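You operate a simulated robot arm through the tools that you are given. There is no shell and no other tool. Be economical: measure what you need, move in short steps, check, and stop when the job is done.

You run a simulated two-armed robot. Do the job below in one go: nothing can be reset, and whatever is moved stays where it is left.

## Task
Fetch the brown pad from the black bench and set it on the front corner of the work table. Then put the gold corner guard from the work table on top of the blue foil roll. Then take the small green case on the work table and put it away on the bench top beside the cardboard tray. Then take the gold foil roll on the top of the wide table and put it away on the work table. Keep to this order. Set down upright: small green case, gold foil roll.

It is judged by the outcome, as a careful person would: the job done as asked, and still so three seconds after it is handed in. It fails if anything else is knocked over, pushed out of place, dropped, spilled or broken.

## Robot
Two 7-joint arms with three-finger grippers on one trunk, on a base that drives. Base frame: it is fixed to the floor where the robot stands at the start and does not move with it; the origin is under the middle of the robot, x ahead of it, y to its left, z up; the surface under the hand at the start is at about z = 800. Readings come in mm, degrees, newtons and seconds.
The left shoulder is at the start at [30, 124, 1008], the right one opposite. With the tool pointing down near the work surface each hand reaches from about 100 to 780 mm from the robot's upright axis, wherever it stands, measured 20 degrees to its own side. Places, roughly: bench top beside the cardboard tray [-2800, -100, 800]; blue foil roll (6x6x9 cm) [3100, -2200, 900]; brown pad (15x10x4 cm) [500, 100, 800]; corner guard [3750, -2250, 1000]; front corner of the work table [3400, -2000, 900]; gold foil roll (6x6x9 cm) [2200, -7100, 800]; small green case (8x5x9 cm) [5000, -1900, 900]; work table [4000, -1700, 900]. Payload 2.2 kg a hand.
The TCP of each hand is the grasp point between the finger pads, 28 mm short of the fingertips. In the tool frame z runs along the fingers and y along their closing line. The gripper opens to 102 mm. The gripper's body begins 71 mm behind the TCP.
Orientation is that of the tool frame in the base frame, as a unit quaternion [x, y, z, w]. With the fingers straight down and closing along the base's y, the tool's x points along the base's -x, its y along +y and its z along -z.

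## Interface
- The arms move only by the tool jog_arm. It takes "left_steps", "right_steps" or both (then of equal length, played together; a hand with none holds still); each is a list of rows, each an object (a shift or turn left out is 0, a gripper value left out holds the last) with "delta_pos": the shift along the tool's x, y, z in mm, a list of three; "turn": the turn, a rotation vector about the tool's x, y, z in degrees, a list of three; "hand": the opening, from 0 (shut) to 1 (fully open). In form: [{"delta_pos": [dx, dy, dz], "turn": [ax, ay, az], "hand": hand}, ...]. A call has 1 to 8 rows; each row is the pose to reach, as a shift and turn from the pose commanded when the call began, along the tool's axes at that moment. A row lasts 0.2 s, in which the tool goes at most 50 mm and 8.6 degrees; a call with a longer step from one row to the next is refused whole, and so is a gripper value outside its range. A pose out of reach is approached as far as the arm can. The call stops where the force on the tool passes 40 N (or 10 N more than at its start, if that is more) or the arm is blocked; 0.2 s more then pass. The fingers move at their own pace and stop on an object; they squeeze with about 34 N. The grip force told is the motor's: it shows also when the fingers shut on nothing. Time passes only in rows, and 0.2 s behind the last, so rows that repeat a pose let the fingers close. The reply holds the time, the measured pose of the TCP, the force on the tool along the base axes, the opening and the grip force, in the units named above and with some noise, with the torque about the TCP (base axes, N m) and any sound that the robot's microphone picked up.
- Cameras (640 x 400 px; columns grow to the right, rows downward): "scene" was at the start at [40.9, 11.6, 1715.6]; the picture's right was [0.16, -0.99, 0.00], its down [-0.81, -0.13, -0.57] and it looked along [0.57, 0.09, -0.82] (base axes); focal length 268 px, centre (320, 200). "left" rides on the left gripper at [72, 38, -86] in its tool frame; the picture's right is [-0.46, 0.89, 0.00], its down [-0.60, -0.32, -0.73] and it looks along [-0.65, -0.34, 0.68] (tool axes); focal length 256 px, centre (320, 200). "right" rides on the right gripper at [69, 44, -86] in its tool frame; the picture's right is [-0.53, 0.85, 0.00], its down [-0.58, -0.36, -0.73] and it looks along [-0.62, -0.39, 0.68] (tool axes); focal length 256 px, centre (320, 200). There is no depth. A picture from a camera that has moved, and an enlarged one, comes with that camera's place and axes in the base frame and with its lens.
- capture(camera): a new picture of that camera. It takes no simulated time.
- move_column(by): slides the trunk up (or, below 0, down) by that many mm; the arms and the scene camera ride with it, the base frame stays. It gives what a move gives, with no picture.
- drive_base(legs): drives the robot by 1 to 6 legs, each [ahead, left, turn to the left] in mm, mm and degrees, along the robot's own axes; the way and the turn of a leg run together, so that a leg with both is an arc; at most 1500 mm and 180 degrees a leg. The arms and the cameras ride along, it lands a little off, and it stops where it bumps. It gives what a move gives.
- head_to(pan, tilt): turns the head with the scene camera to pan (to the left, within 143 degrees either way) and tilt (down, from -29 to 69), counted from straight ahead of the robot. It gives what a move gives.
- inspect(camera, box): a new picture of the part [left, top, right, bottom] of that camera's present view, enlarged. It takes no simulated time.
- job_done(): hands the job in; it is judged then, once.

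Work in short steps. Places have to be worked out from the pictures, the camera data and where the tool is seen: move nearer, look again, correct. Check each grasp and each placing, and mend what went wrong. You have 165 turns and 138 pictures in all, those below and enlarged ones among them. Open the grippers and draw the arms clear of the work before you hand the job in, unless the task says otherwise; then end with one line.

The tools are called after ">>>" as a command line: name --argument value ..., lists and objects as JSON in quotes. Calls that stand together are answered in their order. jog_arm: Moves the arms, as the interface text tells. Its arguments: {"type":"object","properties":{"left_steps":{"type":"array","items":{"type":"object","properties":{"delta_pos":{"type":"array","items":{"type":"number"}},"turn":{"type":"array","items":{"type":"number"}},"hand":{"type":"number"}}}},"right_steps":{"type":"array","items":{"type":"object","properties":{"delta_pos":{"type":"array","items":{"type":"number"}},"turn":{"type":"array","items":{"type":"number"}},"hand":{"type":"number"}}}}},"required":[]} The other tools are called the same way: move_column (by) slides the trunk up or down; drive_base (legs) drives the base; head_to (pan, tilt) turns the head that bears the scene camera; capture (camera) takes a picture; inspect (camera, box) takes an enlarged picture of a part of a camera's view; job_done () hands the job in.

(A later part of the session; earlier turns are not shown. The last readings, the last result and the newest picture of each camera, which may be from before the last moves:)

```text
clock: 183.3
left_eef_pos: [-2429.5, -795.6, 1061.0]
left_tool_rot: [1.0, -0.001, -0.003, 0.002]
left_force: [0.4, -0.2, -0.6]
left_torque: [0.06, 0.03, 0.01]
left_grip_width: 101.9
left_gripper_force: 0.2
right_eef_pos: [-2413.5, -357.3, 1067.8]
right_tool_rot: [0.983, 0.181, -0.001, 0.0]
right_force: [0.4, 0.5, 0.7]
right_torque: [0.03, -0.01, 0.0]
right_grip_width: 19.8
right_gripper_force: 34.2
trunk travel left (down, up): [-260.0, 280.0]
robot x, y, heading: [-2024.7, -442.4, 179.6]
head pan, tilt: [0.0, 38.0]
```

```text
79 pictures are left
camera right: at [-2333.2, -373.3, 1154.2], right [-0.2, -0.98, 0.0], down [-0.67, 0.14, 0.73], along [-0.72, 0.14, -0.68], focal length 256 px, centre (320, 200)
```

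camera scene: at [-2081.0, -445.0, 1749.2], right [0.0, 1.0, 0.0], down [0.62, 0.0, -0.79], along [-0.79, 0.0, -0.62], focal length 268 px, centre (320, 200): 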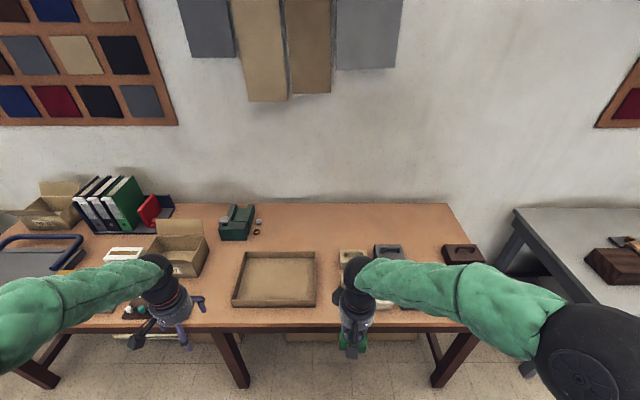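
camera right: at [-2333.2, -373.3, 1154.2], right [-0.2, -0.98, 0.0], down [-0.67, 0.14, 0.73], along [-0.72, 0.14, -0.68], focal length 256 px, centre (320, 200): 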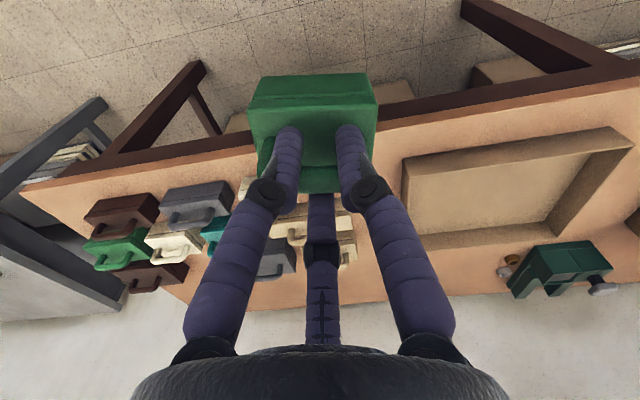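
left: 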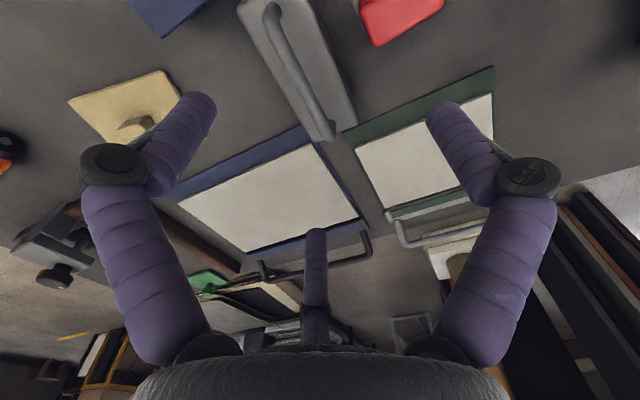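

I move the case over the free spot, aligned with the bench, and look before lowering.

>>> jog_arm --right_steps '[{"delta_pos": [-40, -18, 0], "turn": [0, 0, -2]}, {"delta_pos": [-81, -36, 0], "turn": [0, 0, -4]}, {"delta_pos": [-121, -54, 0], "turn": [0, 0, -6]}, {"delta_pos": [-162, -72, 0], "turn": [0, 0, -8]}, {"delta_pos": [-202, -90, 0], "turn": [0, 0, -9]}, {"delta_pos": [-202, -90, 40], "turn": [0, 0, -9]}, {"delta_pos": [-202, -90, 60], "turn": [0, 0, -9]}]'

>>> capture --camera "right"

>>> inspect --camera "scene" --box '[220, 220, 460, 370]'

```text
clock: 184.9
left_eef_pos: [-2430.1, -793.8, 1061.1]
left_tool_rot: [1.0, -0.001, -0.003, 0.001]
left_force: [0.3, 0.0, -0.3]
left_torque: [-0.01, 0.0, 0.0]
left_grip_width: 101.9
left_gripper_force: 0.1
right_eef_pos: [-2635.5, -343.5, 1007.3]
right_tool_rot: [0.966, 0.258, 0.0, 0.0]
right_force: [-0.2, 0.6, -0.5]
right_torque: [0.02, -0.07, 0.0]
right_grip_width: 19.8
right_gripper_force: 34.0
trunk travel left (down, up): [-260.0, 280.0]
robot x, y, heading: [-2025.7, -440.7, 179.8]
head pan, tilt: [0.0, 38.0]
```

```text
78 pictures are left
camera right: at [-2552.8, -347.3, 1092.7], right [-0.04, -1.0, 0.0], down [-0.68, 0.03, 0.73], along [-0.73, 0.03, -0.68], focal length 256 px, centre (320, 200)
```

right: 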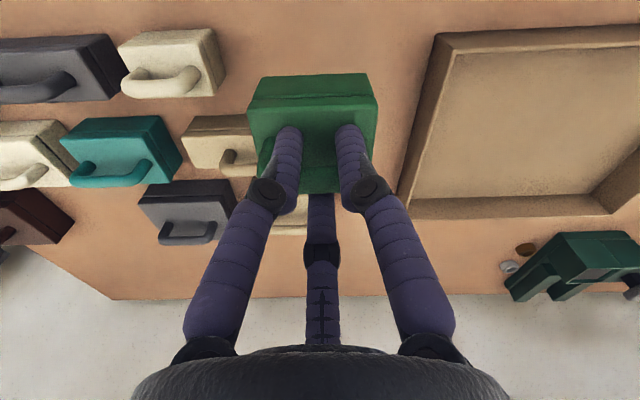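

```text
2.67 times, centred on (340, 295) of scene
camera zoom: at [-2081.9, -444.0, 1749.1], right [0.0, 1.0, 0.0], down [0.62, 0.0, -0.79], along [-0.79, 0.0, -0.62], focal length 714 px, centre (267, -53)
```

zoom: 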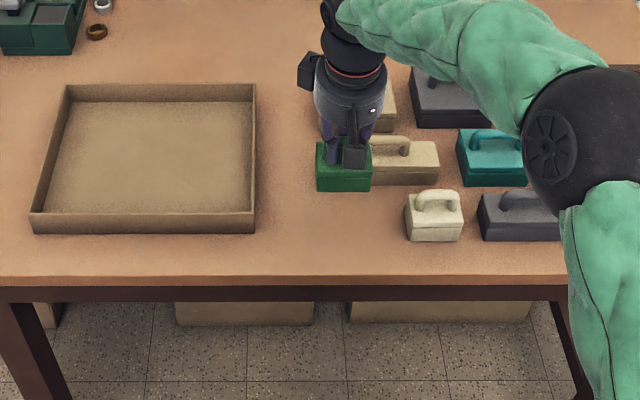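

The spot is clear on all sides. I lower to just above the bench top.

>>> jog_arm --right_steps '[{"delta_pos": [-4, 7, 30]}, {"delta_pos": [-4, 7, 60]}, {"delta_pos": [-4, 7, 85]}, {"delta_pos": [-4, 7, 100]}, {"delta_pos": [-4, 7, 108]}, {"delta_pos": [-4, 7, 108]}]'

>>> inspect --camera "scene" --box '[270, 240, 430, 340]'

```text
clock: 186.3
left_eef_pos: [-2428.8, -794.0, 1061.2]
left_tool_rot: [1.0, -0.001, -0.003, 0.0]
left_force: [0.3, -0.6, -0.9]
left_torque: [0.02, 0.0, 0.02]
left_grip_width: 102.2
left_gripper_force: 0.1
right_eef_pos: [-2638.1, -353.3, 897.9]
right_tool_rot: [0.966, 0.258, -0.001, 0.001]
right_force: [-0.2, 0.3, -0.9]
right_torque: [0.01, -0.01, 0.0]
right_grip_width: 19.8
right_gripper_force: 33.7
trunk travel left (down, up): [-260.0, 280.0]
robot x, y, heading: [-2023.2, -444.7, 179.7]
head pan, tilt: [0.0, 38.0]
```

```text
4.00 times, centred on (350, 290) of scene
camera zoom: at [-2080.9, -443.8, 1749.2], right [0.0, 1.0, 0.0], down [0.62, 0.0, -0.79], along [-0.79, 0.0, -0.62], focal length 1072 px, centre (200, -160)
```

zoom: 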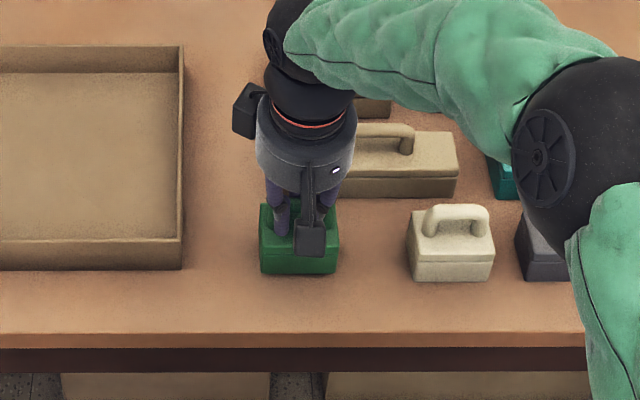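

Close to the surface; I go down gently to contact.

>>> jog_arm --right_steps '[{"delta_pos": [0, 0, 2]}, {"delta_pos": [0, 0, 4]}, {"delta_pos": [0, 0, 6]}, {"delta_pos": [0, 0, 8]}]'

```text
clock: 187.3
left_eef_pos: [-2429.8, -793.0, 1061.4]
left_tool_rot: [1.0, -0.001, -0.003, 0.0]
left_force: [-0.1, 0.1, -0.3]
left_torque: [0.0, 0.01, 0.01]
left_grip_width: 102.0
left_gripper_force: 0.0
right_eef_pos: [-2636.5, -352.2, 891.3]
right_tool_rot: [0.966, 0.257, -0.001, 0.0]
right_force: [-0.9, -0.4, 0.3]
right_torque: [-0.01, 0.01, -0.03]
right_grip_width: 19.9
right_gripper_force: 33.6
trunk travel left (down, up): [-260.0, 280.0]
robot x, y, heading: [-2026.1, -441.7, 179.7]
head pan, tilt: [0.0, 38.0]
```

>>> jog_arm --right_steps '[{"delta_pos": [0, 0, 1.5]}, {"delta_pos": [0, 0, 3]}, {"delta_pos": [0, 0, 4]}]'

```text
clock: 188.1
left_eef_pos: [-2428.8, -794.4, 1061.2]
left_tool_rot: [1.0, 0.0, -0.002, 0.0]
left_force: [0.3, -0.1, 0.2]
left_torque: [0.0, 0.03, 0.01]
left_grip_width: 102.2
left_gripper_force: 0.1
right_eef_pos: [-2636.5, -353.7, 888.9]
right_tool_rot: [0.966, 0.258, -0.003, 0.0]
right_force: [-0.8, -1.3, 7.9]
right_torque: [-0.02, -0.06, -0.05]
right_grip_width: 19.9
right_gripper_force: 34.2
trunk travel left (down, up): [-260.0, 280.0]
robot x, y, heading: [-2025.4, -444.6, 179.6]
head pan, tilt: [0.0, 38.0]
```

Contact at z ≈ 889. I open partly, because neighbours are close, and rise straight up.

>>> jog_arm --right_steps '[{"delta_pos": [0, 0, 0], "hand": 0.5}, {"delta_pos": [0, 0, 0], "hand": 0.5}, {"delta_pos": [0, 0, 0], "hand": 0.5}, {"delta_pos": [0, 0, -20], "hand": 0.5}, {"delta_pos": [0, 0, -50], "hand": 0.5}, {"delta_pos": [0, 0, -95], "hand": 0.5}, {"delta_pos": [0, 0, -140], "hand": 0.5}, {"delta_pos": [0, 0, -175], "hand": 0.5}]'

>>> capture --camera "right"

>>> inspect --camera "scene" --box '[270, 240, 430, 340]'

```text
clock: 189.9
left_eef_pos: [-2429.5, -793.2, 1060.3]
left_tool_rot: [1.0, -0.001, -0.003, 0.001]
left_force: [-0.1, 0.6, 0.3]
left_torque: [0.02, 0.01, 0.01]
left_grip_width: 102.1
left_gripper_force: 0.1
right_eef_pos: [-2636.6, -351.2, 1062.0]
right_tool_rot: [0.966, 0.258, -0.001, 0.0]
right_force: [0.3, -0.1, -0.7]
right_torque: [-0.01, 0.06, 0.0]
right_grip_width: 51.2
right_gripper_force: 0.1
trunk travel left (down, up): [-260.0, 280.0]
robot x, y, heading: [-2024.8, -442.1, 180.0]
head pan, tilt: [0.0, 38.0]
```

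```text
75 pictures are left
camera right: at [-2553.0, -355.0, 1148.1], right [-0.04, -1.0, 0.0], down [-0.68, 0.03, 0.73], along [-0.73, 0.03, -0.68], focal length 256 px, centre (320, 200)
```

right: 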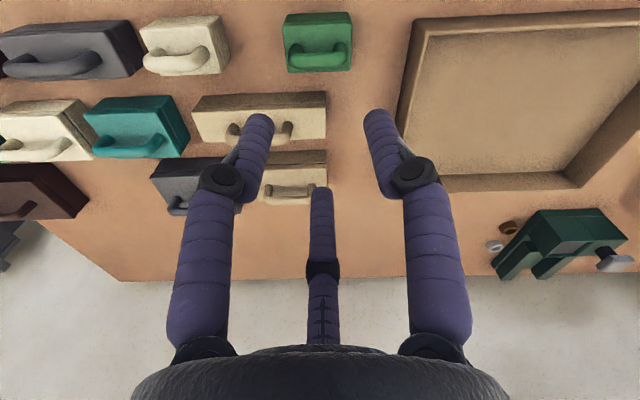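

```text
4.00 times, centred on (350, 290) of scene
camera zoom: at [-2080.3, -444.0, 1749.2], right [0.0, 1.0, 0.0], down [0.62, 0.0, -0.79], along [-0.79, 0.0, -0.62], focal length 1072 px, centre (200, -160)
```

zoom: 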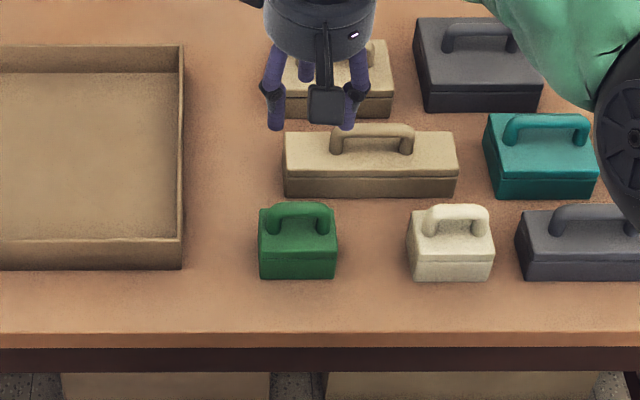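

The case stands upright beside the tray. I tuck the right arm and head out to the wide table, first pulling back along the bench.

>>> jog_arm --right_steps '[{"delta_pos": [36, 20, 0], "turn": [0, 0, 5], "hand": 0.5}, {"delta_pos": [72, 40, 0], "turn": [0, 0, 10]}, {"delta_pos": [108, 60, 0], "turn": [0, 0, 15]}, {"delta_pos": [144, 80, 0], "turn": [0, 0, 20]}, {"delta_pos": [180, 100, 0], "turn": [0, 0, 25]}, {"delta_pos": [200, 115, 0], "turn": [0, 0, 30], "hand": 1.0}, {"delta_pos": [200, 115, 0], "turn": [0, 0, 30], "hand": 1.0}]'

>>> drive_base --legs '[[0, 1500, 0], [0, 1000, 0], [-400, 0, 0], [0, 0, 90]]'

>>> head_to --pan 45 --tilt 20

>>> capture --camera "scene"

```text
clock: 191.5
left_eef_pos: [-2429.0, -793.9, 1060.9]
left_tool_rot: [1.0, -0.001, -0.003, 0.001]
left_force: [-0.2, 0.9, 0.2]
left_torque: [0.01, 0.0, -0.02]
left_grip_width: 102.3
left_gripper_force: 0.1
right_eef_pos: [-2404.3, -354.1, 1065.9]
right_tool_rot: [1.0, -0.002, -0.002, 0.001]
right_force: [-0.4, 0.2, 0.0]
right_torque: [-0.01, -0.03, 0.03]
right_grip_width: 102.2
right_gripper_force: 0.0
trunk travel left (down, up): [-260.0, 280.0]
robot x, y, heading: [-2020.6, -445.0, 179.6]
head pan, tilt: [0.0, 38.0]
```

```text
clock: 209.7
left_eef_pos: [-1283.4, -3362.5, 1061.2]
left_tool_rot: [0.705, 0.709, -0.001, 0.002]
left_force: [0.3, 0.7, 0.7]
left_torque: [-0.01, 0.0, -0.04]
left_grip_width: 102.1
left_gripper_force: 0.0
right_eef_pos: [-1723.7, -3339.1, 1065.2]
right_tool_rot: [0.706, 0.708, -0.001, 0.001]
right_force: [0.1, 0.2, 0.0]
right_torque: [0.02, 0.04, 0.0]
right_grip_width: 101.9
right_gripper_force: 0.2
trunk travel left (down, up): [-260.0, 280.0]
robot x, y, heading: [-1634.7, -2960.5, -89.8]
head pan, tilt: [0.0, 38.0]
```

```text
clock: 210.8
left_eef_pos: [-1283.3, -3363.0, 1060.8]
left_tool_rot: [0.706, 0.708, -0.001, 0.002]
left_force: [-0.4, 0.3, 0.5]
left_torque: [0.02, 0.02, -0.01]
left_grip_width: 101.9
left_gripper_force: 0.0
right_eef_pos: [-1722.6, -3341.0, 1066.1]
right_tool_rot: [0.706, 0.708, 0.0, 0.002]
right_force: [0.1, 0.1, -0.4]
right_torque: [0.0, 0.02, -0.02]
right_grip_width: 102.0
right_gripper_force: 0.1
trunk travel left (down, up): [-260.0, 280.0]
robot x, y, heading: [-1636.7, -2958.4, -89.9]
head pan, tilt: [45.0, 20.0]
```

```text
73 pictures are left
camera scene: at [-1570.6, -2994.9, 1777.6], right [-0.71, -0.71, 0.0], down [-0.24, 0.24, -0.94], along [0.66, -0.66, -0.34], focal length 268 px, centre (320, 200)
```

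scene: 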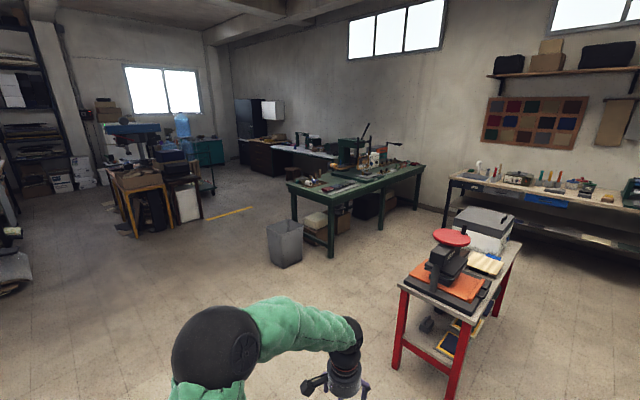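

The way east is clear. I drive left to about x ≈ 1900 and look toward the far table.

>>> drive_base --legs '[[0, 1500, 0], [0, 1500, 0], [0, 550, 0]]'

>>> head_to --pan 0 --tilt 20

>>> capture --camera "scene"

```text
clock: 227.8
left_eef_pos: [2207.4, -3382.5, 1059.8]
left_tool_rot: [0.713, 0.701, -0.001, 0.002]
left_force: [0.6, -0.2, -0.2]
left_torque: [-0.01, 0.04, -0.02]
left_grip_width: 102.0
left_gripper_force: 0.0
right_eef_pos: [1766.8, -3352.4, 1065.6]
right_tool_rot: [0.713, 0.701, -0.001, 0.001]
right_force: [-0.1, -0.5, -0.6]
right_torque: [-0.01, 0.03, -0.01]
right_grip_width: 102.1
right_gripper_force: 0.1
trunk travel left (down, up): [-260.0, 280.0]
robot x, y, heading: [1858.1, -2973.7, -91.4]
head pan, tilt: [45.0, 20.0]
```

```text
clock: 229.0
left_eef_pos: [2205.8, -3382.6, 1061.7]
left_tool_rot: [0.713, 0.701, 0.0, 0.002]
left_force: [-0.7, -0.1, 0.2]
left_torque: [0.01, 0.04, 0.0]
left_grip_width: 102.3
left_gripper_force: 0.0
right_eef_pos: [1767.1, -3351.9, 1066.1]
right_tool_rot: [0.713, 0.701, 0.0, 0.001]
right_force: [0.9, -0.4, 0.5]
right_torque: [-0.02, -0.04, -0.02]
right_grip_width: 102.1
right_gripper_force: 0.0
trunk travel left (down, up): [-260.0, 280.0]
robot x, y, heading: [1863.3, -2974.0, -91.0]
head pan, tilt: [0.0, 20.0]
```

```text
72 pictures are left
camera scene: at [1859.7, -3036.1, 1777.6], right [-1.0, 0.02, 0.0], down [0.01, 0.34, -0.94], along [-0.02, -0.94, -0.34], focal length 268 px, centre (320, 200)
```

scene: 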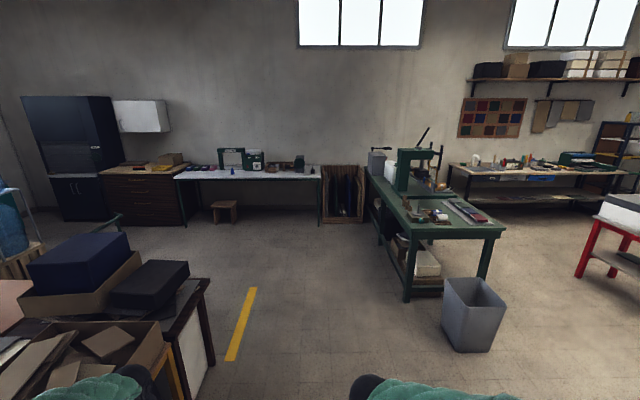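

>>> inspect --camera "scene" --box '[170, 130, 330, 230]'

```text
4.00 times, centred on (250, 180) of scene
camera zoom: at [1859.7, -3036.1, 1777.6], right [-1.0, 0.02, 0.0], down [0.01, 0.34, -0.94], along [-0.02, -0.94, -0.34], focal length 1072 px, centre (600, 280)
```

zoom: 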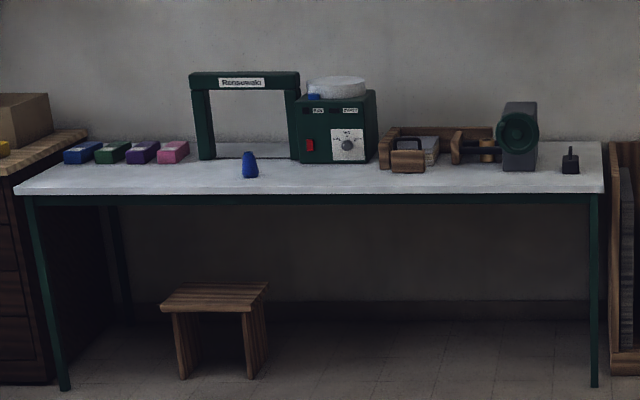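

I drive up toward the wide table's right part.

>>> drive_base --legs '[[1500, 130, 1], [1500, 130, 0]]'

>>> head_to --pan 0 --tilt 35

>>> capture --camera "scene"

```text
refused: leg 1 is longer than a leg can be; nothing moved
```

```text
clock: 229.7
left_eef_pos: [2204.0, -3382.0, 1060.8]
left_tool_rot: [0.713, 0.701, -0.002, 0.003]
left_force: [0.2, 0.8, 0.7]
left_torque: [0.0, 0.0, 0.01]
left_grip_width: 101.8
left_gripper_force: 0.2
right_eef_pos: [1767.4, -3351.7, 1064.6]
right_tool_rot: [0.713, 0.701, 0.0, 0.001]
right_force: [0.1, -0.1, 0.0]
right_torque: [-0.01, 0.02, 0.01]
right_grip_width: 101.9
right_gripper_force: 0.1
trunk travel left (down, up): [-260.0, 280.0]
robot x, y, heading: [1861.9, -2973.5, -91.2]
head pan, tilt: [0.0, 35.0]
```

```text
70 pictures are left
camera scene: at [1859.8, -3031.0, 1753.8], right [-1.0, 0.02, 0.0], down [0.01, 0.57, -0.82], along [-0.02, -0.82, -0.57], focal length 268 px, centre (320, 200)
```

scene: 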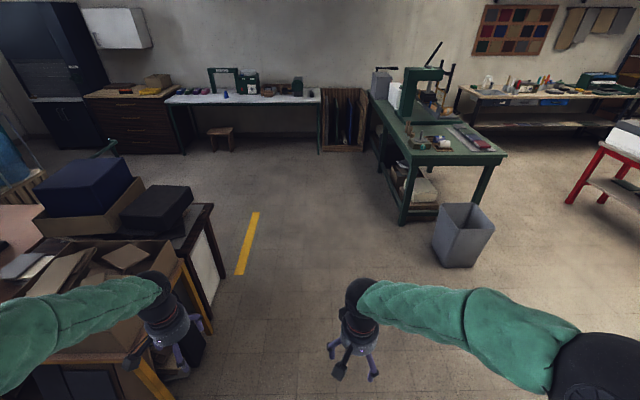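

>>> drive_base --legs '[[1480, 0, 1.2], [1300, 100, 0]]'

>>> capture --camera "scene"

```text
clock: 243.3
left_eef_pos: [2266.8, -6182.2, 1061.3]
left_tool_rot: [0.71, 0.704, -0.002, 0.003]
left_force: [0.2, 0.0, 0.1]
left_torque: [0.0, 0.01, 0.01]
left_grip_width: 102.0
left_gripper_force: 0.0
right_eef_pos: [1827.4, -6154.3, 1065.0]
right_tool_rot: [0.71, 0.704, 0.0, 0.001]
right_force: [0.2, -0.6, 0.8]
right_torque: [0.01, -0.01, 0.0]
right_grip_width: 102.0
right_gripper_force: 0.1
trunk travel left (down, up): [-260.0, 280.0]
robot x, y, heading: [1920.2, -5774.1, -90.8]
head pan, tilt: [0.0, 35.0]
```

```text
69 pictures are left
camera scene: at [1918.2, -5833.1, 1753.7], right [-1.0, 0.01, 0.0], down [0.01, 0.57, -0.82], along [-0.01, -0.82, -0.57], focal length 268 px, centre (320, 200)
```

scene: 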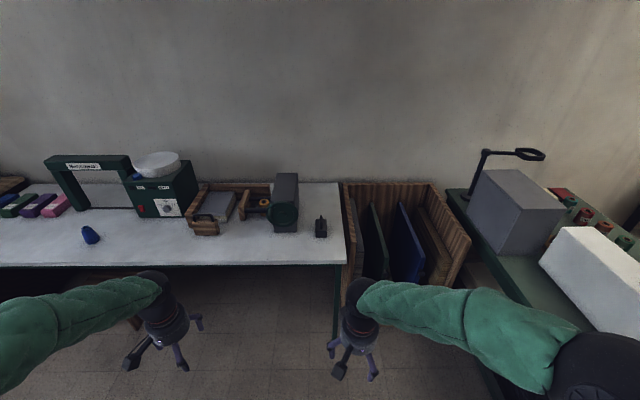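

>>> inspect --camera "scene" --box '[160, 150, 352, 270]'

```text
3.33 times, centred on (256, 210) of scene
camera zoom: at [1918.2, -5833.1, 1753.7], right [-1.0, 0.01, 0.0], down [0.01, 0.57, -0.82], along [-0.01, -0.82, -0.57], focal length 893 px, centre (533, 167)
```

zoom: 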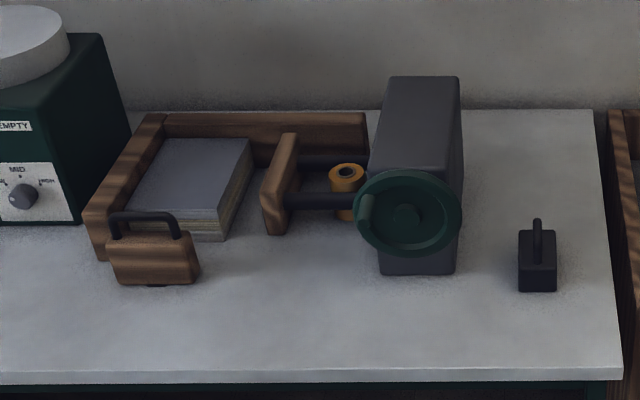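

The gold roll stands at about [2218, -7065], between two guide rods beside a gray machine. The left arm suits this, so I move closer with the base at x ≈ 2090.

>>> drive_base --legs '[[0, 170, 0.8], [470, 0, 0]]'

>>> head_to --pan 8 --tilt 45

>>> capture --camera "scene"

>>> capture --camera "left"

```text
clock: 247.2
left_eef_pos: [2444.4, -6645.2, 1060.8]
left_tool_rot: [0.704, 0.71, -0.001, 0.002]
left_force: [0.1, -0.9, 0.3]
left_torque: [0.01, 0.0, 0.01]
left_grip_width: 101.9
left_gripper_force: 0.1
right_eef_pos: [2005.9, -6626.2, 1065.9]
right_tool_rot: [0.704, 0.71, 0.001, 0.0]
right_force: [0.9, -0.4, -1.2]
right_torque: [0.04, 0.0, 0.03]
right_grip_width: 102.1
right_gripper_force: 0.0
trunk travel left (down, up): [-260.0, 280.0]
robot x, y, heading: [2091.7, -6242.3, -89.6]
head pan, tilt: [0.0, 35.0]
```

```text
clock: 247.9
left_eef_pos: [2444.6, -6645.1, 1061.0]
left_tool_rot: [0.704, 0.711, -0.001, 0.003]
left_force: [1.1, -0.5, -0.6]
left_torque: [-0.01, 0.01, 0.0]
left_grip_width: 102.1
left_gripper_force: 0.0
right_eef_pos: [2004.6, -6625.8, 1065.2]
right_tool_rot: [0.704, 0.71, 0.0, 0.001]
right_force: [0.0, -1.3, 0.9]
right_torque: [0.02, 0.0, -0.01]
right_grip_width: 101.9
right_gripper_force: 0.3
trunk travel left (down, up): [-260.0, 280.0]
robot x, y, heading: [2088.2, -6242.4, -89.3]
head pan, tilt: [8.0, 45.0]
```

```text
67 pictures are left
camera scene: at [2101.5, -6294.1, 1739.0], right [-0.99, -0.15, 0.0], down [-0.1, 0.7, -0.71], along [0.1, -0.7, -0.71], focal length 268 px, centre (320, 200)
```

scene: 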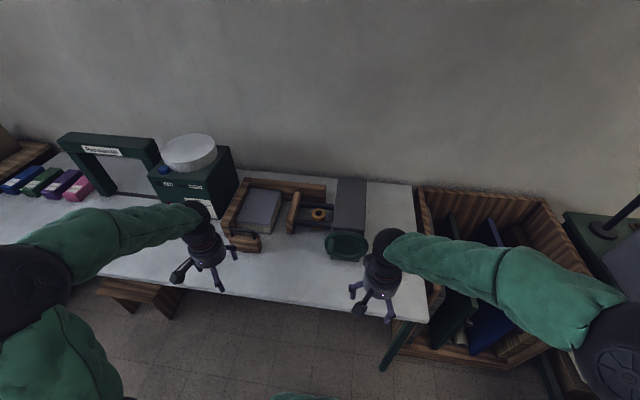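

```text
66 pictures are left
camera left: at [2481.4, -6570.7, 1146.7], right [0.89, -0.46, 0.0], down [-0.31, -0.6, 0.73], along [-0.33, -0.65, -0.68], focal length 256 px, centre (320, 200)
```

left: 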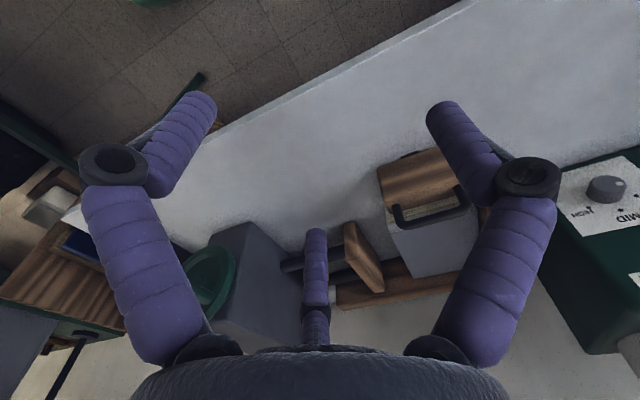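

>>> inspect --camera "scene" --box '[260, 170, 388, 270]'

```text
4.00 times, centred on (324, 220) of scene
camera zoom: at [2101.5, -6294.1, 1739.0], right [-0.99, -0.15, 0.0], down [-0.1, 0.7, -0.71], along [0.1, -0.7, -0.71], focal length 1072 px, centre (304, 120)
```

zoom: 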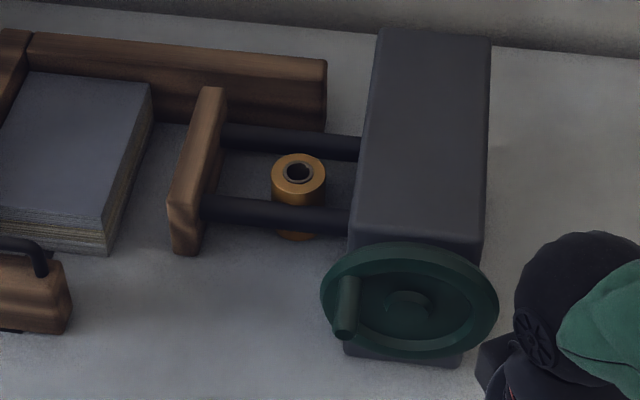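

Rods lie close to the roll at about z 870, so only its top ~15 mm is easy to grip. I move 100 mm closer for reach and put the left hand above the roll to measure from its camera.

>>> drive_base --legs '[[60, 0, 0], [40, 0, 0]]'

>>> jog_arm --left_steps '[{"delta_pos": [-20, -36, -20]}, {"delta_pos": [-40, -72, -40]}, {"delta_pos": [-60, -108, -60]}, {"delta_pos": [-80, -144, -60]}, {"delta_pos": [-105, -180, -60]}, {"delta_pos": [-130, -205, -60]}, {"delta_pos": [-160, -225, -60]}]'

>>> capture --camera "left"

>>> capture --camera "scene"

```text
clock: 249.3
left_eef_pos: [2445.5, -6747.5, 1059.2]
left_tool_rot: [0.704, 0.71, 0.0, 0.001]
left_force: [0.1, -0.4, -1.3]
left_torque: [0.1, 0.0, -0.02]
left_grip_width: 102.0
left_gripper_force: 0.1
right_eef_pos: [2005.0, -6728.0, 1064.5]
right_tool_rot: [0.704, 0.71, 0.002, 0.0]
right_force: [0.0, -0.5, -0.7]
right_torque: [0.09, 0.01, 0.0]
right_grip_width: 102.0
right_gripper_force: 0.2
trunk travel left (down, up): [-260.0, 280.0]
robot x, y, heading: [2093.9, -6345.1, -89.5]
head pan, tilt: [8.0, 45.0]
```

```text
clock: 250.9
left_eef_pos: [2222.5, -6906.8, 1121.0]
left_tool_rot: [0.704, 0.711, 0.0, 0.001]
left_force: [-0.2, 0.3, 0.9]
left_torque: [0.04, 0.0, -0.03]
left_grip_width: 101.9
left_gripper_force: 0.2
right_eef_pos: [2005.0, -6725.9, 1065.6]
right_tool_rot: [0.704, 0.71, 0.001, 0.0]
right_force: [0.5, 0.1, -0.3]
right_torque: [0.02, -0.02, 0.02]
right_grip_width: 101.8
right_gripper_force: 0.2
trunk travel left (down, up): [-260.0, 280.0]
robot x, y, heading: [2090.1, -6343.4, -89.4]
head pan, tilt: [8.0, 45.0]
```

```text
64 pictures are left
camera left: at [2259.5, -6833.0, 1205.6], right [0.89, -0.46, 0.0], down [-0.31, -0.61, 0.73], along [-0.33, -0.65, -0.68], focal length 256 px, centre (320, 200)
```

left: 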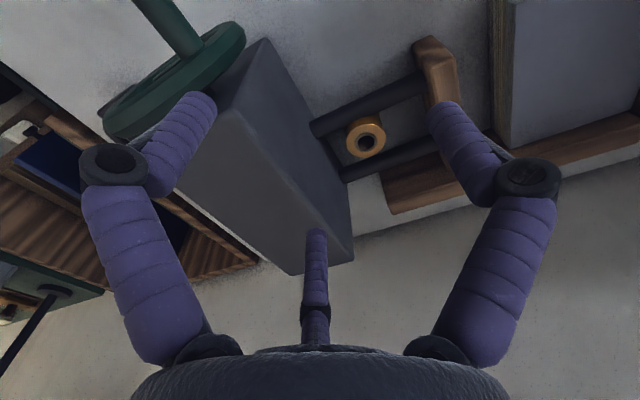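

```text
63 pictures are left
camera scene: at [2101.2, -6395.9, 1738.9], right [-0.99, -0.15, 0.0], down [-0.1, 0.7, -0.71], along [0.1, -0.7, -0.71], focal length 268 px, centre (320, 200)
```

scene: 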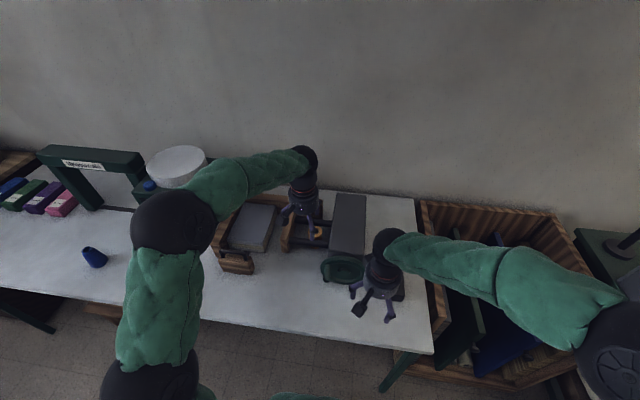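

>>> inspect --camera "left" --box '[290, 60, 450, 210]'

```text
2.67 times, centred on (370, 135) of left
camera zoom: at [2259.5, -6833.0, 1205.6], right [0.89, -0.46, 0.0], down [-0.31, -0.61, 0.73], along [-0.33, -0.65, -0.68], focal length 683 px, centre (187, 373)
```

zoom: 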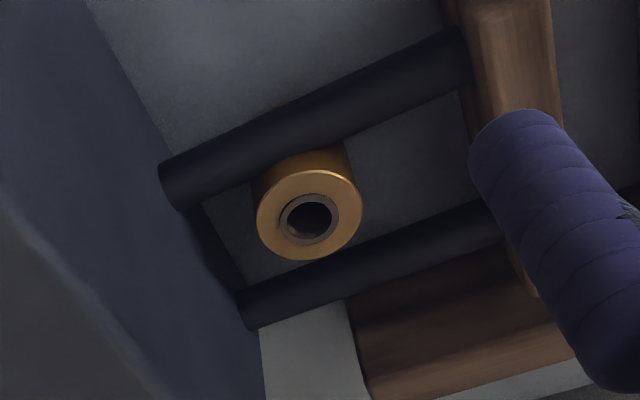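

The front rod nearly touches the roll, with the rods' tops at about z 876 and the roll top at 890. Turning 30° puts one prong in the wider rear gap and two on the sides. I go above the roll with the gripper part open and look.

>>> jog_arm --left_steps '[{"delta_pos": [-35, -1, 0], "turn": [0, 0, -7.5], "hand": 0.7}, {"delta_pos": [-70, -2, 0], "turn": [0, 0, -15], "hand": 0.7}, {"delta_pos": [-110, -3, 0], "turn": [0, 0, -22.5], "hand": 0.7}, {"delta_pos": [-149, -3, 0], "turn": [0, 0, -30], "hand": 0.7}, {"delta_pos": [-149, -3, 40], "turn": [0, 0, -30], "hand": 0.7}, {"delta_pos": [-149, -3, 80], "turn": [0, 0, -30], "hand": 0.7}, {"delta_pos": [-149, -3, 100], "turn": [0, 0, -30], "hand": 0.7}, {"delta_pos": [-149, -3, 100], "turn": [0, 0, -30], "hand": 0.7}]'

>>> capture --camera "left"

>>> inspect --camera "scene" --box '[260, 170, 388, 270]'

```text
clock: 252.7
left_eef_pos: [2220.2, -7057.6, 1021.6]
left_tool_rot: [0.495, 0.869, -0.002, 0.002]
left_force: [0.3, 0.0, -0.2]
left_torque: [0.0, -0.04, -0.04]
left_grip_width: 71.4
left_gripper_force: 0.1
right_eef_pos: [2005.2, -6725.2, 1064.8]
right_tool_rot: [0.704, 0.71, 0.0, 0.001]
right_force: [0.2, -0.7, -0.2]
right_torque: [0.01, 0.0, -0.01]
right_grip_width: 102.0
right_gripper_force: 0.0
trunk travel left (down, up): [-260.0, 280.0]
robot x, y, heading: [2091.1, -6345.8, -89.8]
head pan, tilt: [8.0, 45.0]
```

```text
61 pictures are left
camera left: at [2215.3, -6974.7, 1106.4], right [1.0, 0.05, 0.0], down [0.03, -0.68, 0.73], along [0.04, -0.73, -0.68], focal length 256 px, centre (320, 200)
```

left: 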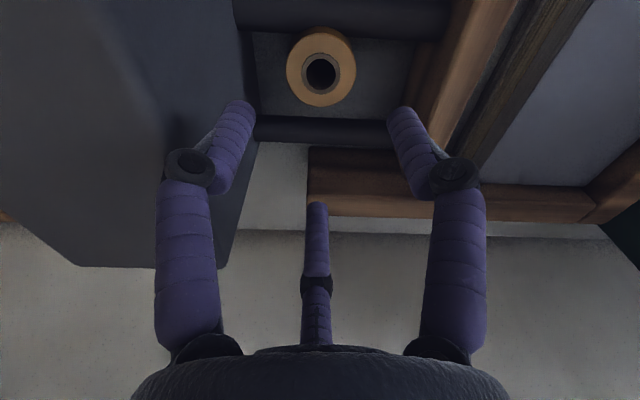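

```text
4.00 times, centred on (324, 220) of scene
camera zoom: at [2102.0, -6394.7, 1738.9], right [-0.99, -0.15, 0.0], down [-0.1, 0.7, -0.71], along [0.1, -0.7, -0.71], focal length 1072 px, centre (304, 120)
```

zoom: 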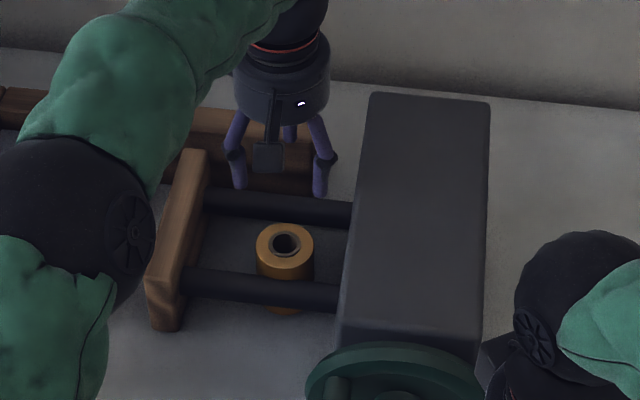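

The hand is centred over the roll (≈[2220, -7056]). I descend until the tips are just above its top and look again.

>>> jog_arm --left_steps '[{"delta_pos": [0, 0, 35], "hand": 0.7}, {"delta_pos": [0, 0, 65], "hand": 0.7}, {"delta_pos": [0, 0, 85], "hand": 0.7}, {"delta_pos": [0, 0, 97], "hand": 0.7}, {"delta_pos": [0, 0, 97], "hand": 0.7}]'

>>> capture --camera "left"

>>> inspect --camera "scene" --box '[270, 190, 366, 260]'

```text
clock: 253.9
left_eef_pos: [2221.4, -7056.3, 926.0]
left_tool_rot: [0.495, 0.869, -0.001, 0.003]
left_force: [-0.2, 0.2, -0.2]
left_torque: [0.0, 0.0, -0.01]
left_grip_width: 71.4
left_gripper_force: 0.0
right_eef_pos: [2006.4, -6723.8, 1065.6]
right_tool_rot: [0.704, 0.711, 0.0, 0.001]
right_force: [0.3, 0.3, 1.2]
right_torque: [0.03, -0.01, 0.01]
right_grip_width: 102.4
right_gripper_force: 0.1
trunk travel left (down, up): [-260.0, 280.0]
robot x, y, heading: [2089.4, -6344.7, -89.6]
head pan, tilt: [8.0, 45.0]
```

```text
59 pictures are left
camera left: at [2216.4, -6973.2, 1010.2], right [1.0, 0.05, 0.0], down [0.03, -0.68, 0.73], along [0.04, -0.73, -0.68], focal length 256 px, centre (320, 200)
```

left: 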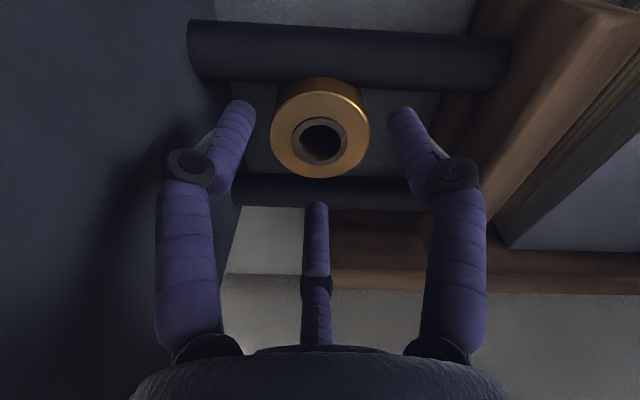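

```text
5.71 times, centred on (318, 225) of scene
camera zoom: at [2102.1, -6394.4, 1738.9], right [-0.99, -0.15, 0.0], down [-0.1, 0.7, -0.71], along [0.1, -0.7, -0.71], focal length 1531 px, centre (331, 57)
```

zoom: 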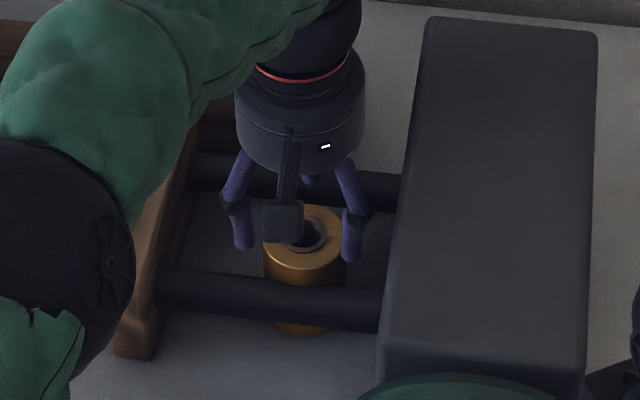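

From the two wrist views the roll top is at z ≈ 880, centre [2221, -7058.5]; the rear gap is about 15 mm. I narrow to about 64 mm and lower so the tips overlap the top ~9 mm.

>>> jog_arm --left_steps '[{"delta_pos": [-2.2, -1.3, 5], "hand": 0.64}, {"delta_pos": [-2.2, -1.3, 12], "hand": 0.64}, {"delta_pos": [-2.2, -1.3, 17], "hand": 0.64}, {"delta_pos": [-2.2, -1.3, 22], "hand": 0.64}, {"delta_pos": [-2.2, -1.3, 26], "hand": 0.64}, {"delta_pos": [-2.2, -1.3, 26], "hand": 0.64}]'

>>> capture --camera "left"

>>> inspect --camera "scene" --box '[290, 200, 354, 250]'

```text
clock: 255.3
left_eef_pos: [2220.0, -7058.1, 898.4]
left_tool_rot: [0.496, 0.868, -0.001, 0.001]
left_force: [1.1, -2.3, 2.7]
left_torque: [-0.25, 0.02, -0.01]
left_grip_width: 71.8
left_gripper_force: 9.4
right_eef_pos: [2005.3, -6724.7, 1065.6]
right_tool_rot: [0.704, 0.71, 0.0, 0.001]
right_force: [-0.8, 0.2, 1.3]
right_torque: [0.02, -0.01, 0.03]
right_grip_width: 102.0
right_gripper_force: 0.0
trunk travel left (down, up): [-260.0, 280.0]
robot x, y, heading: [2091.8, -6339.8, -89.6]
head pan, tilt: [8.0, 45.0]
```

```text
57 pictures are left
camera left: at [2215.9, -6975.9, 983.4], right [1.0, 0.05, 0.0], down [0.03, -0.68, 0.73], along [0.04, -0.73, -0.68], focal length 256 px, centre (320, 200)
```

left: 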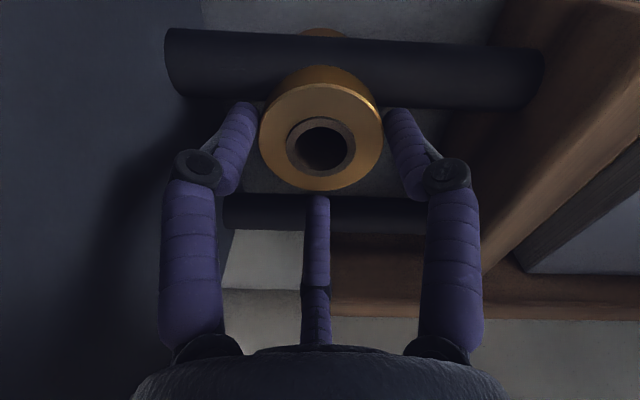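

```text
8.00 times, centred on (322, 225) of scene
camera zoom: at [2102.1, -6394.5, 1738.9], right [-0.99, -0.15, 0.0], down [-0.1, 0.7, -0.71], along [0.1, -0.7, -0.71], focal length 2144 px, centre (304, 0)
```

zoom: 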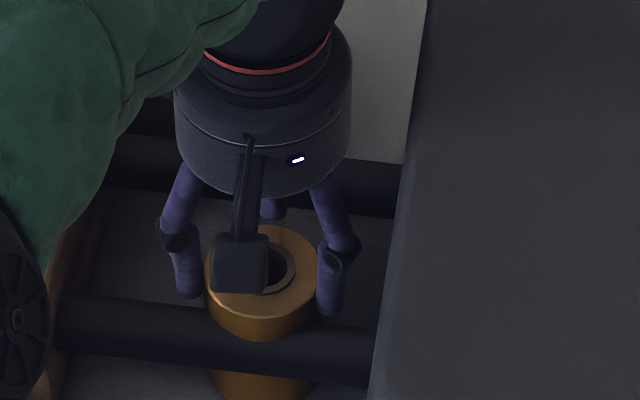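

The rear prong already touches the roll while the side prongs have gaps, so the hand is ~6 mm too far forward. I move back in step with closing.

>>> jog_arm --left_steps '[{"delta_pos": [-1.3, -0.8, 0], "hand": 0.66}, {"delta_pos": [-2.6, -1.5, 0], "hand": 0.63}, {"delta_pos": [-3.9, -2.3, 0], "hand": 0.6}, {"delta_pos": [-5.2, -3, 0], "hand": 0.57}, {"delta_pos": [-5.2, -3, 0], "hand": 0.5}, {"delta_pos": [-5.2, -3, 0], "hand": 0.4}, {"delta_pos": [-5.2, -3, 0], "hand": 0.0}, {"delta_pos": [-5.2, -3, 0], "hand": 0.0}]'

>>> capture --camera "left"

```text
clock: 257.1
left_eef_pos: [2221.6, -7065.9, 898.4]
left_tool_rot: [0.496, 0.869, -0.001, 0.001]
left_force: [0.2, 1.0, -0.6]
left_torque: [-0.02, 0.01, -0.01]
left_grip_width: 70.3
left_gripper_force: 34.0
right_eef_pos: [2004.9, -6724.9, 1066.0]
right_tool_rot: [0.704, 0.71, 0.0, 0.0]
right_force: [0.5, 0.2, -0.5]
right_torque: [0.01, 0.0, -0.02]
right_grip_width: 102.1
right_gripper_force: 0.2
trunk travel left (down, up): [-260.0, 280.0]
robot x, y, heading: [2091.1, -6344.8, -89.5]
head pan, tilt: [8.0, 45.0]
```

```text
55 pictures are left
camera left: at [2216.2, -6982.5, 983.8], right [1.0, 0.05, 0.0], down [0.03, -0.68, 0.73], along [0.04, -0.73, -0.68], focal length 256 px, centre (320, 200)
```

left: 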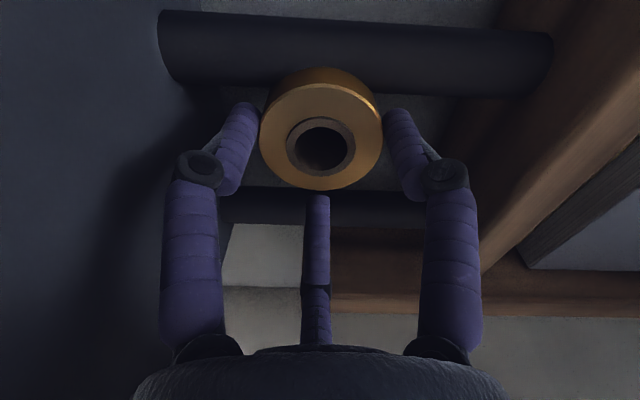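

The roll moved with the hand even though the drawn prongs do not all touch it. It really is a two-jaw grip along the tool's y, now skewed 30° on a 60 mm body (70 mm reading). I open, rise, turn back so the jaws close along x, clear of the rods, and look.

>>> jog_arm --left_steps '[{"delta_pos": [0, 0, 0], "hand": 0.85}, {"delta_pos": [0, 0, 0], "hand": 0.85}, {"delta_pos": [0, 0, -20], "hand": 0.85}, {"delta_pos": [0, 0, -35], "turn": [0, 0, 7.5], "hand": 0.85}, {"delta_pos": [0, 0, -35], "turn": [0, 0, 15], "hand": 0.85}, {"delta_pos": [0, 0, -35], "turn": [0, 0, 22.5], "hand": 0.85}, {"delta_pos": [0, 0, -35], "turn": [0, 0, 30], "hand": 0.85}, {"delta_pos": [0, 0, -35], "turn": [0, 0, 30], "hand": 0.85}]'

>>> capture --camera "left"

>>> inspect --camera "scene" --box '[270, 190, 366, 260]'

```text
clock: 258.9
left_eef_pos: [2221.1, -7065.6, 934.6]
left_tool_rot: [0.704, 0.71, -0.001, 0.002]
left_force: [-0.1, -0.9, 0.0]
left_torque: [-0.02, -0.03, -0.01]
left_grip_width: 86.5
left_gripper_force: 0.1
right_eef_pos: [2005.7, -6725.5, 1064.9]
right_tool_rot: [0.704, 0.71, -0.001, 0.001]
right_force: [0.2, 0.1, -0.2]
right_torque: [-0.03, 0.01, 0.01]
right_grip_width: 102.0
right_gripper_force: 0.0
trunk travel left (down, up): [-260.0, 280.0]
robot x, y, heading: [2092.1, -6341.4, -89.7]
head pan, tilt: [8.0, 45.0]
```

```text
54 pictures are left
camera left: at [2257.4, -6991.1, 1019.1], right [0.89, -0.46, 0.0], down [-0.31, -0.6, 0.73], along [-0.33, -0.65, -0.68], focal length 256 px, centre (320, 200)
```

left: 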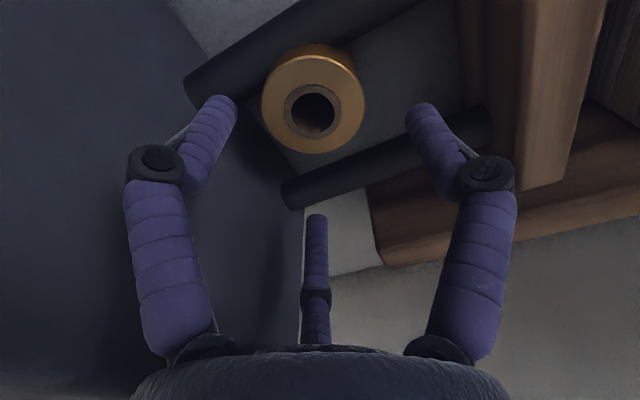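

```text
5.71 times, centred on (318, 225) of scene
camera zoom: at [2102.1, -6394.6, 1738.9], right [-0.99, -0.15, 0.0], down [-0.1, 0.7, -0.71], along [0.1, -0.7, -0.71], focal length 1531 px, centre (331, 57)
```

zoom: 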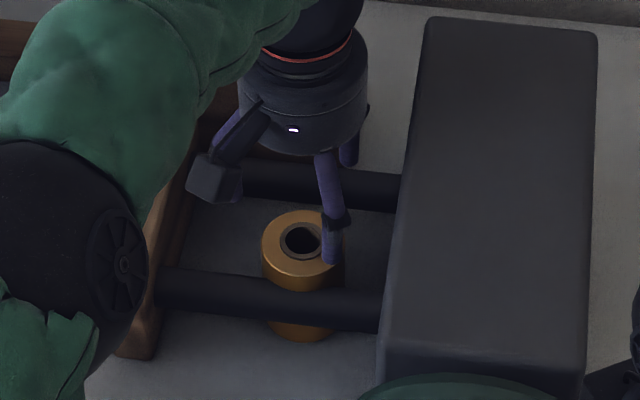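

The roll stands upright at about [2219.5, -7056]. I recentre, narrow the opening and descend so the jaws cover its top ~20 mm.

>>> jog_arm --left_steps '[{"delta_pos": [5, -1, 0], "hand": 0.78}, {"delta_pos": [9.5, -1.5, 10], "hand": 0.78}, {"delta_pos": [9.5, -1.5, 22], "hand": 0.78}, {"delta_pos": [9.5, -1.5, 32], "hand": 0.78}, {"delta_pos": [9.5, -1.5, 40], "hand": 0.78}, {"delta_pos": [9.5, -1.5, 48], "hand": 0.78}, {"delta_pos": [9.5, -1.5, 48], "hand": 0.78}]'

>>> capture --camera "left"

```text
clock: 260.5
left_eef_pos: [2219.5, -7055.0, 886.0]
left_tool_rot: [0.704, 0.71, -0.001, 0.002]
left_force: [0.2, -0.6, 0.9]
left_torque: [0.01, -0.03, -0.02]
left_grip_width: 79.6
left_gripper_force: 0.0
right_eef_pos: [2006.2, -6724.8, 1065.5]
right_tool_rot: [0.704, 0.71, 0.0, 0.001]
right_force: [0.3, -0.1, 0.1]
right_torque: [0.02, -0.06, -0.02]
right_grip_width: 101.9
right_gripper_force: 0.0
trunk travel left (down, up): [-260.0, 280.0]
robot x, y, heading: [2091.6, -6340.5, -89.5]
head pan, tilt: [8.0, 45.0]
```

```text
52 pictures are left
camera left: at [2256.0, -6982.2, 971.1], right [0.89, -0.46, 0.0], down [-0.31, -0.6, 0.73], along [-0.33, -0.65, -0.68], focal length 256 px, centre (320, 200)
```

left: 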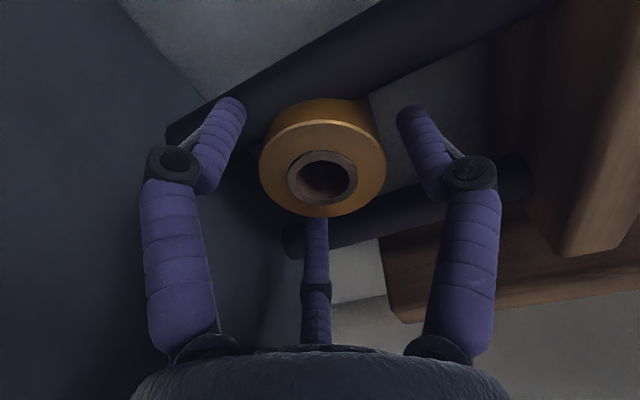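

No contact on the way down. I close now.

>>> jog_arm --left_steps '[{"delta_pos": [0, 0, 0], "hand": 0.0}, {"delta_pos": [0, 0, 0], "hand": 0.0}, {"delta_pos": [0, 0, 0], "hand": 0.0}]'

>>> capture --camera "left"

```text
clock: 261.3
left_eef_pos: [2218.4, -7055.8, 886.5]
left_tool_rot: [0.703, 0.711, -0.002, 0.002]
left_force: [0.7, -0.8, 0.6]
left_torque: [-0.01, -0.06, -0.01]
left_grip_width: 58.6
left_gripper_force: 34.1
right_eef_pos: [2005.1, -6726.7, 1064.7]
right_tool_rot: [0.704, 0.71, 0.001, 0.001]
right_force: [0.1, -0.2, -0.1]
right_torque: [0.01, 0.01, -0.03]
right_grip_width: 101.9
right_gripper_force: 0.1
trunk travel left (down, up): [-260.0, 280.0]
robot x, y, heading: [2088.1, -6343.5, -89.8]
head pan, tilt: [8.0, 45.0]
```

```text
51 pictures are left
camera left: at [2256.1, -6982.4, 971.4], right [0.89, -0.46, 0.0], down [-0.31, -0.6, 0.73], along [-0.33, -0.65, -0.68], focal length 256 px, centre (320, 200)
```

left: 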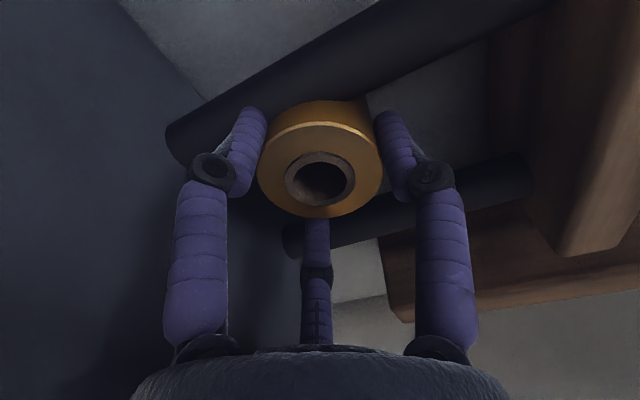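

Width 58.6 mm means a square grip on the roll. I lift straight up, watching forces.

>>> jog_arm --left_steps '[{"delta_pos": [0, 0, -15]}, {"delta_pos": [0, 0, -40]}, {"delta_pos": [0, 0, -75]}, {"delta_pos": [0, 0, -115]}, {"delta_pos": [0, 0, -155]}, {"delta_pos": [0, 0, -190]}, {"delta_pos": [0, 0, -190]}]'

>>> capture --camera "left"

>>> capture --camera "scene"

```text
clock: 262.9
left_eef_pos: [2221.6, -7056.5, 1074.9]
left_tool_rot: [0.704, 0.71, -0.001, 0.002]
left_force: [1.2, -0.1, -1.4]
left_torque: [0.02, 0.03, 0.03]
left_grip_width: 58.7
left_gripper_force: 34.2
right_eef_pos: [2006.1, -6725.9, 1064.9]
right_tool_rot: [0.704, 0.71, -0.001, 0.0]
right_force: [0.3, 0.1, 0.2]
right_torque: [0.03, 0.01, -0.01]
right_grip_width: 102.0
right_gripper_force: 0.0
trunk travel left (down, up): [-260.0, 280.0]
robot x, y, heading: [2093.3, -6344.8, -89.7]
head pan, tilt: [8.0, 45.0]
```

```text
50 pictures are left
camera left: at [2258.0, -6982.4, 1160.2], right [0.89, -0.46, 0.0], down [-0.31, -0.6, 0.73], along [-0.33, -0.65, -0.68], focal length 256 px, centre (320, 200)
```

left: 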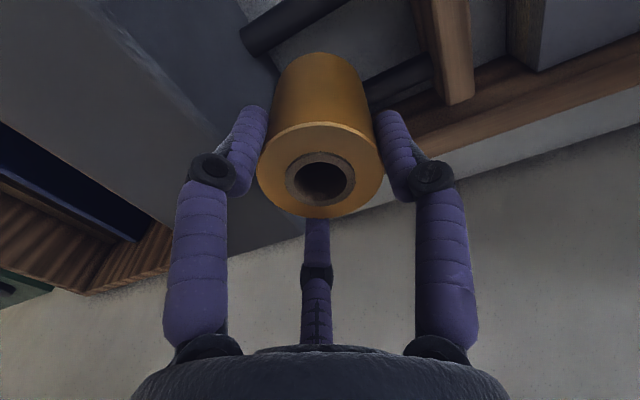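

```text
49 pictures are left
camera scene: at [2102.4, -6395.2, 1738.9], right [-0.99, -0.15, 0.0], down [-0.1, 0.7, -0.71], along [0.1, -0.7, -0.71], focal length 268 px, centre (320, 200)
```

scene: 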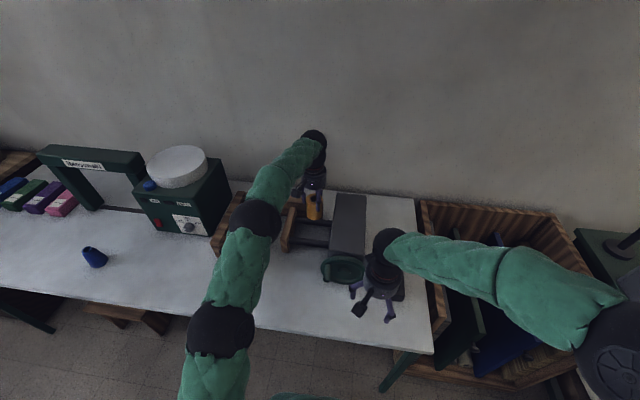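

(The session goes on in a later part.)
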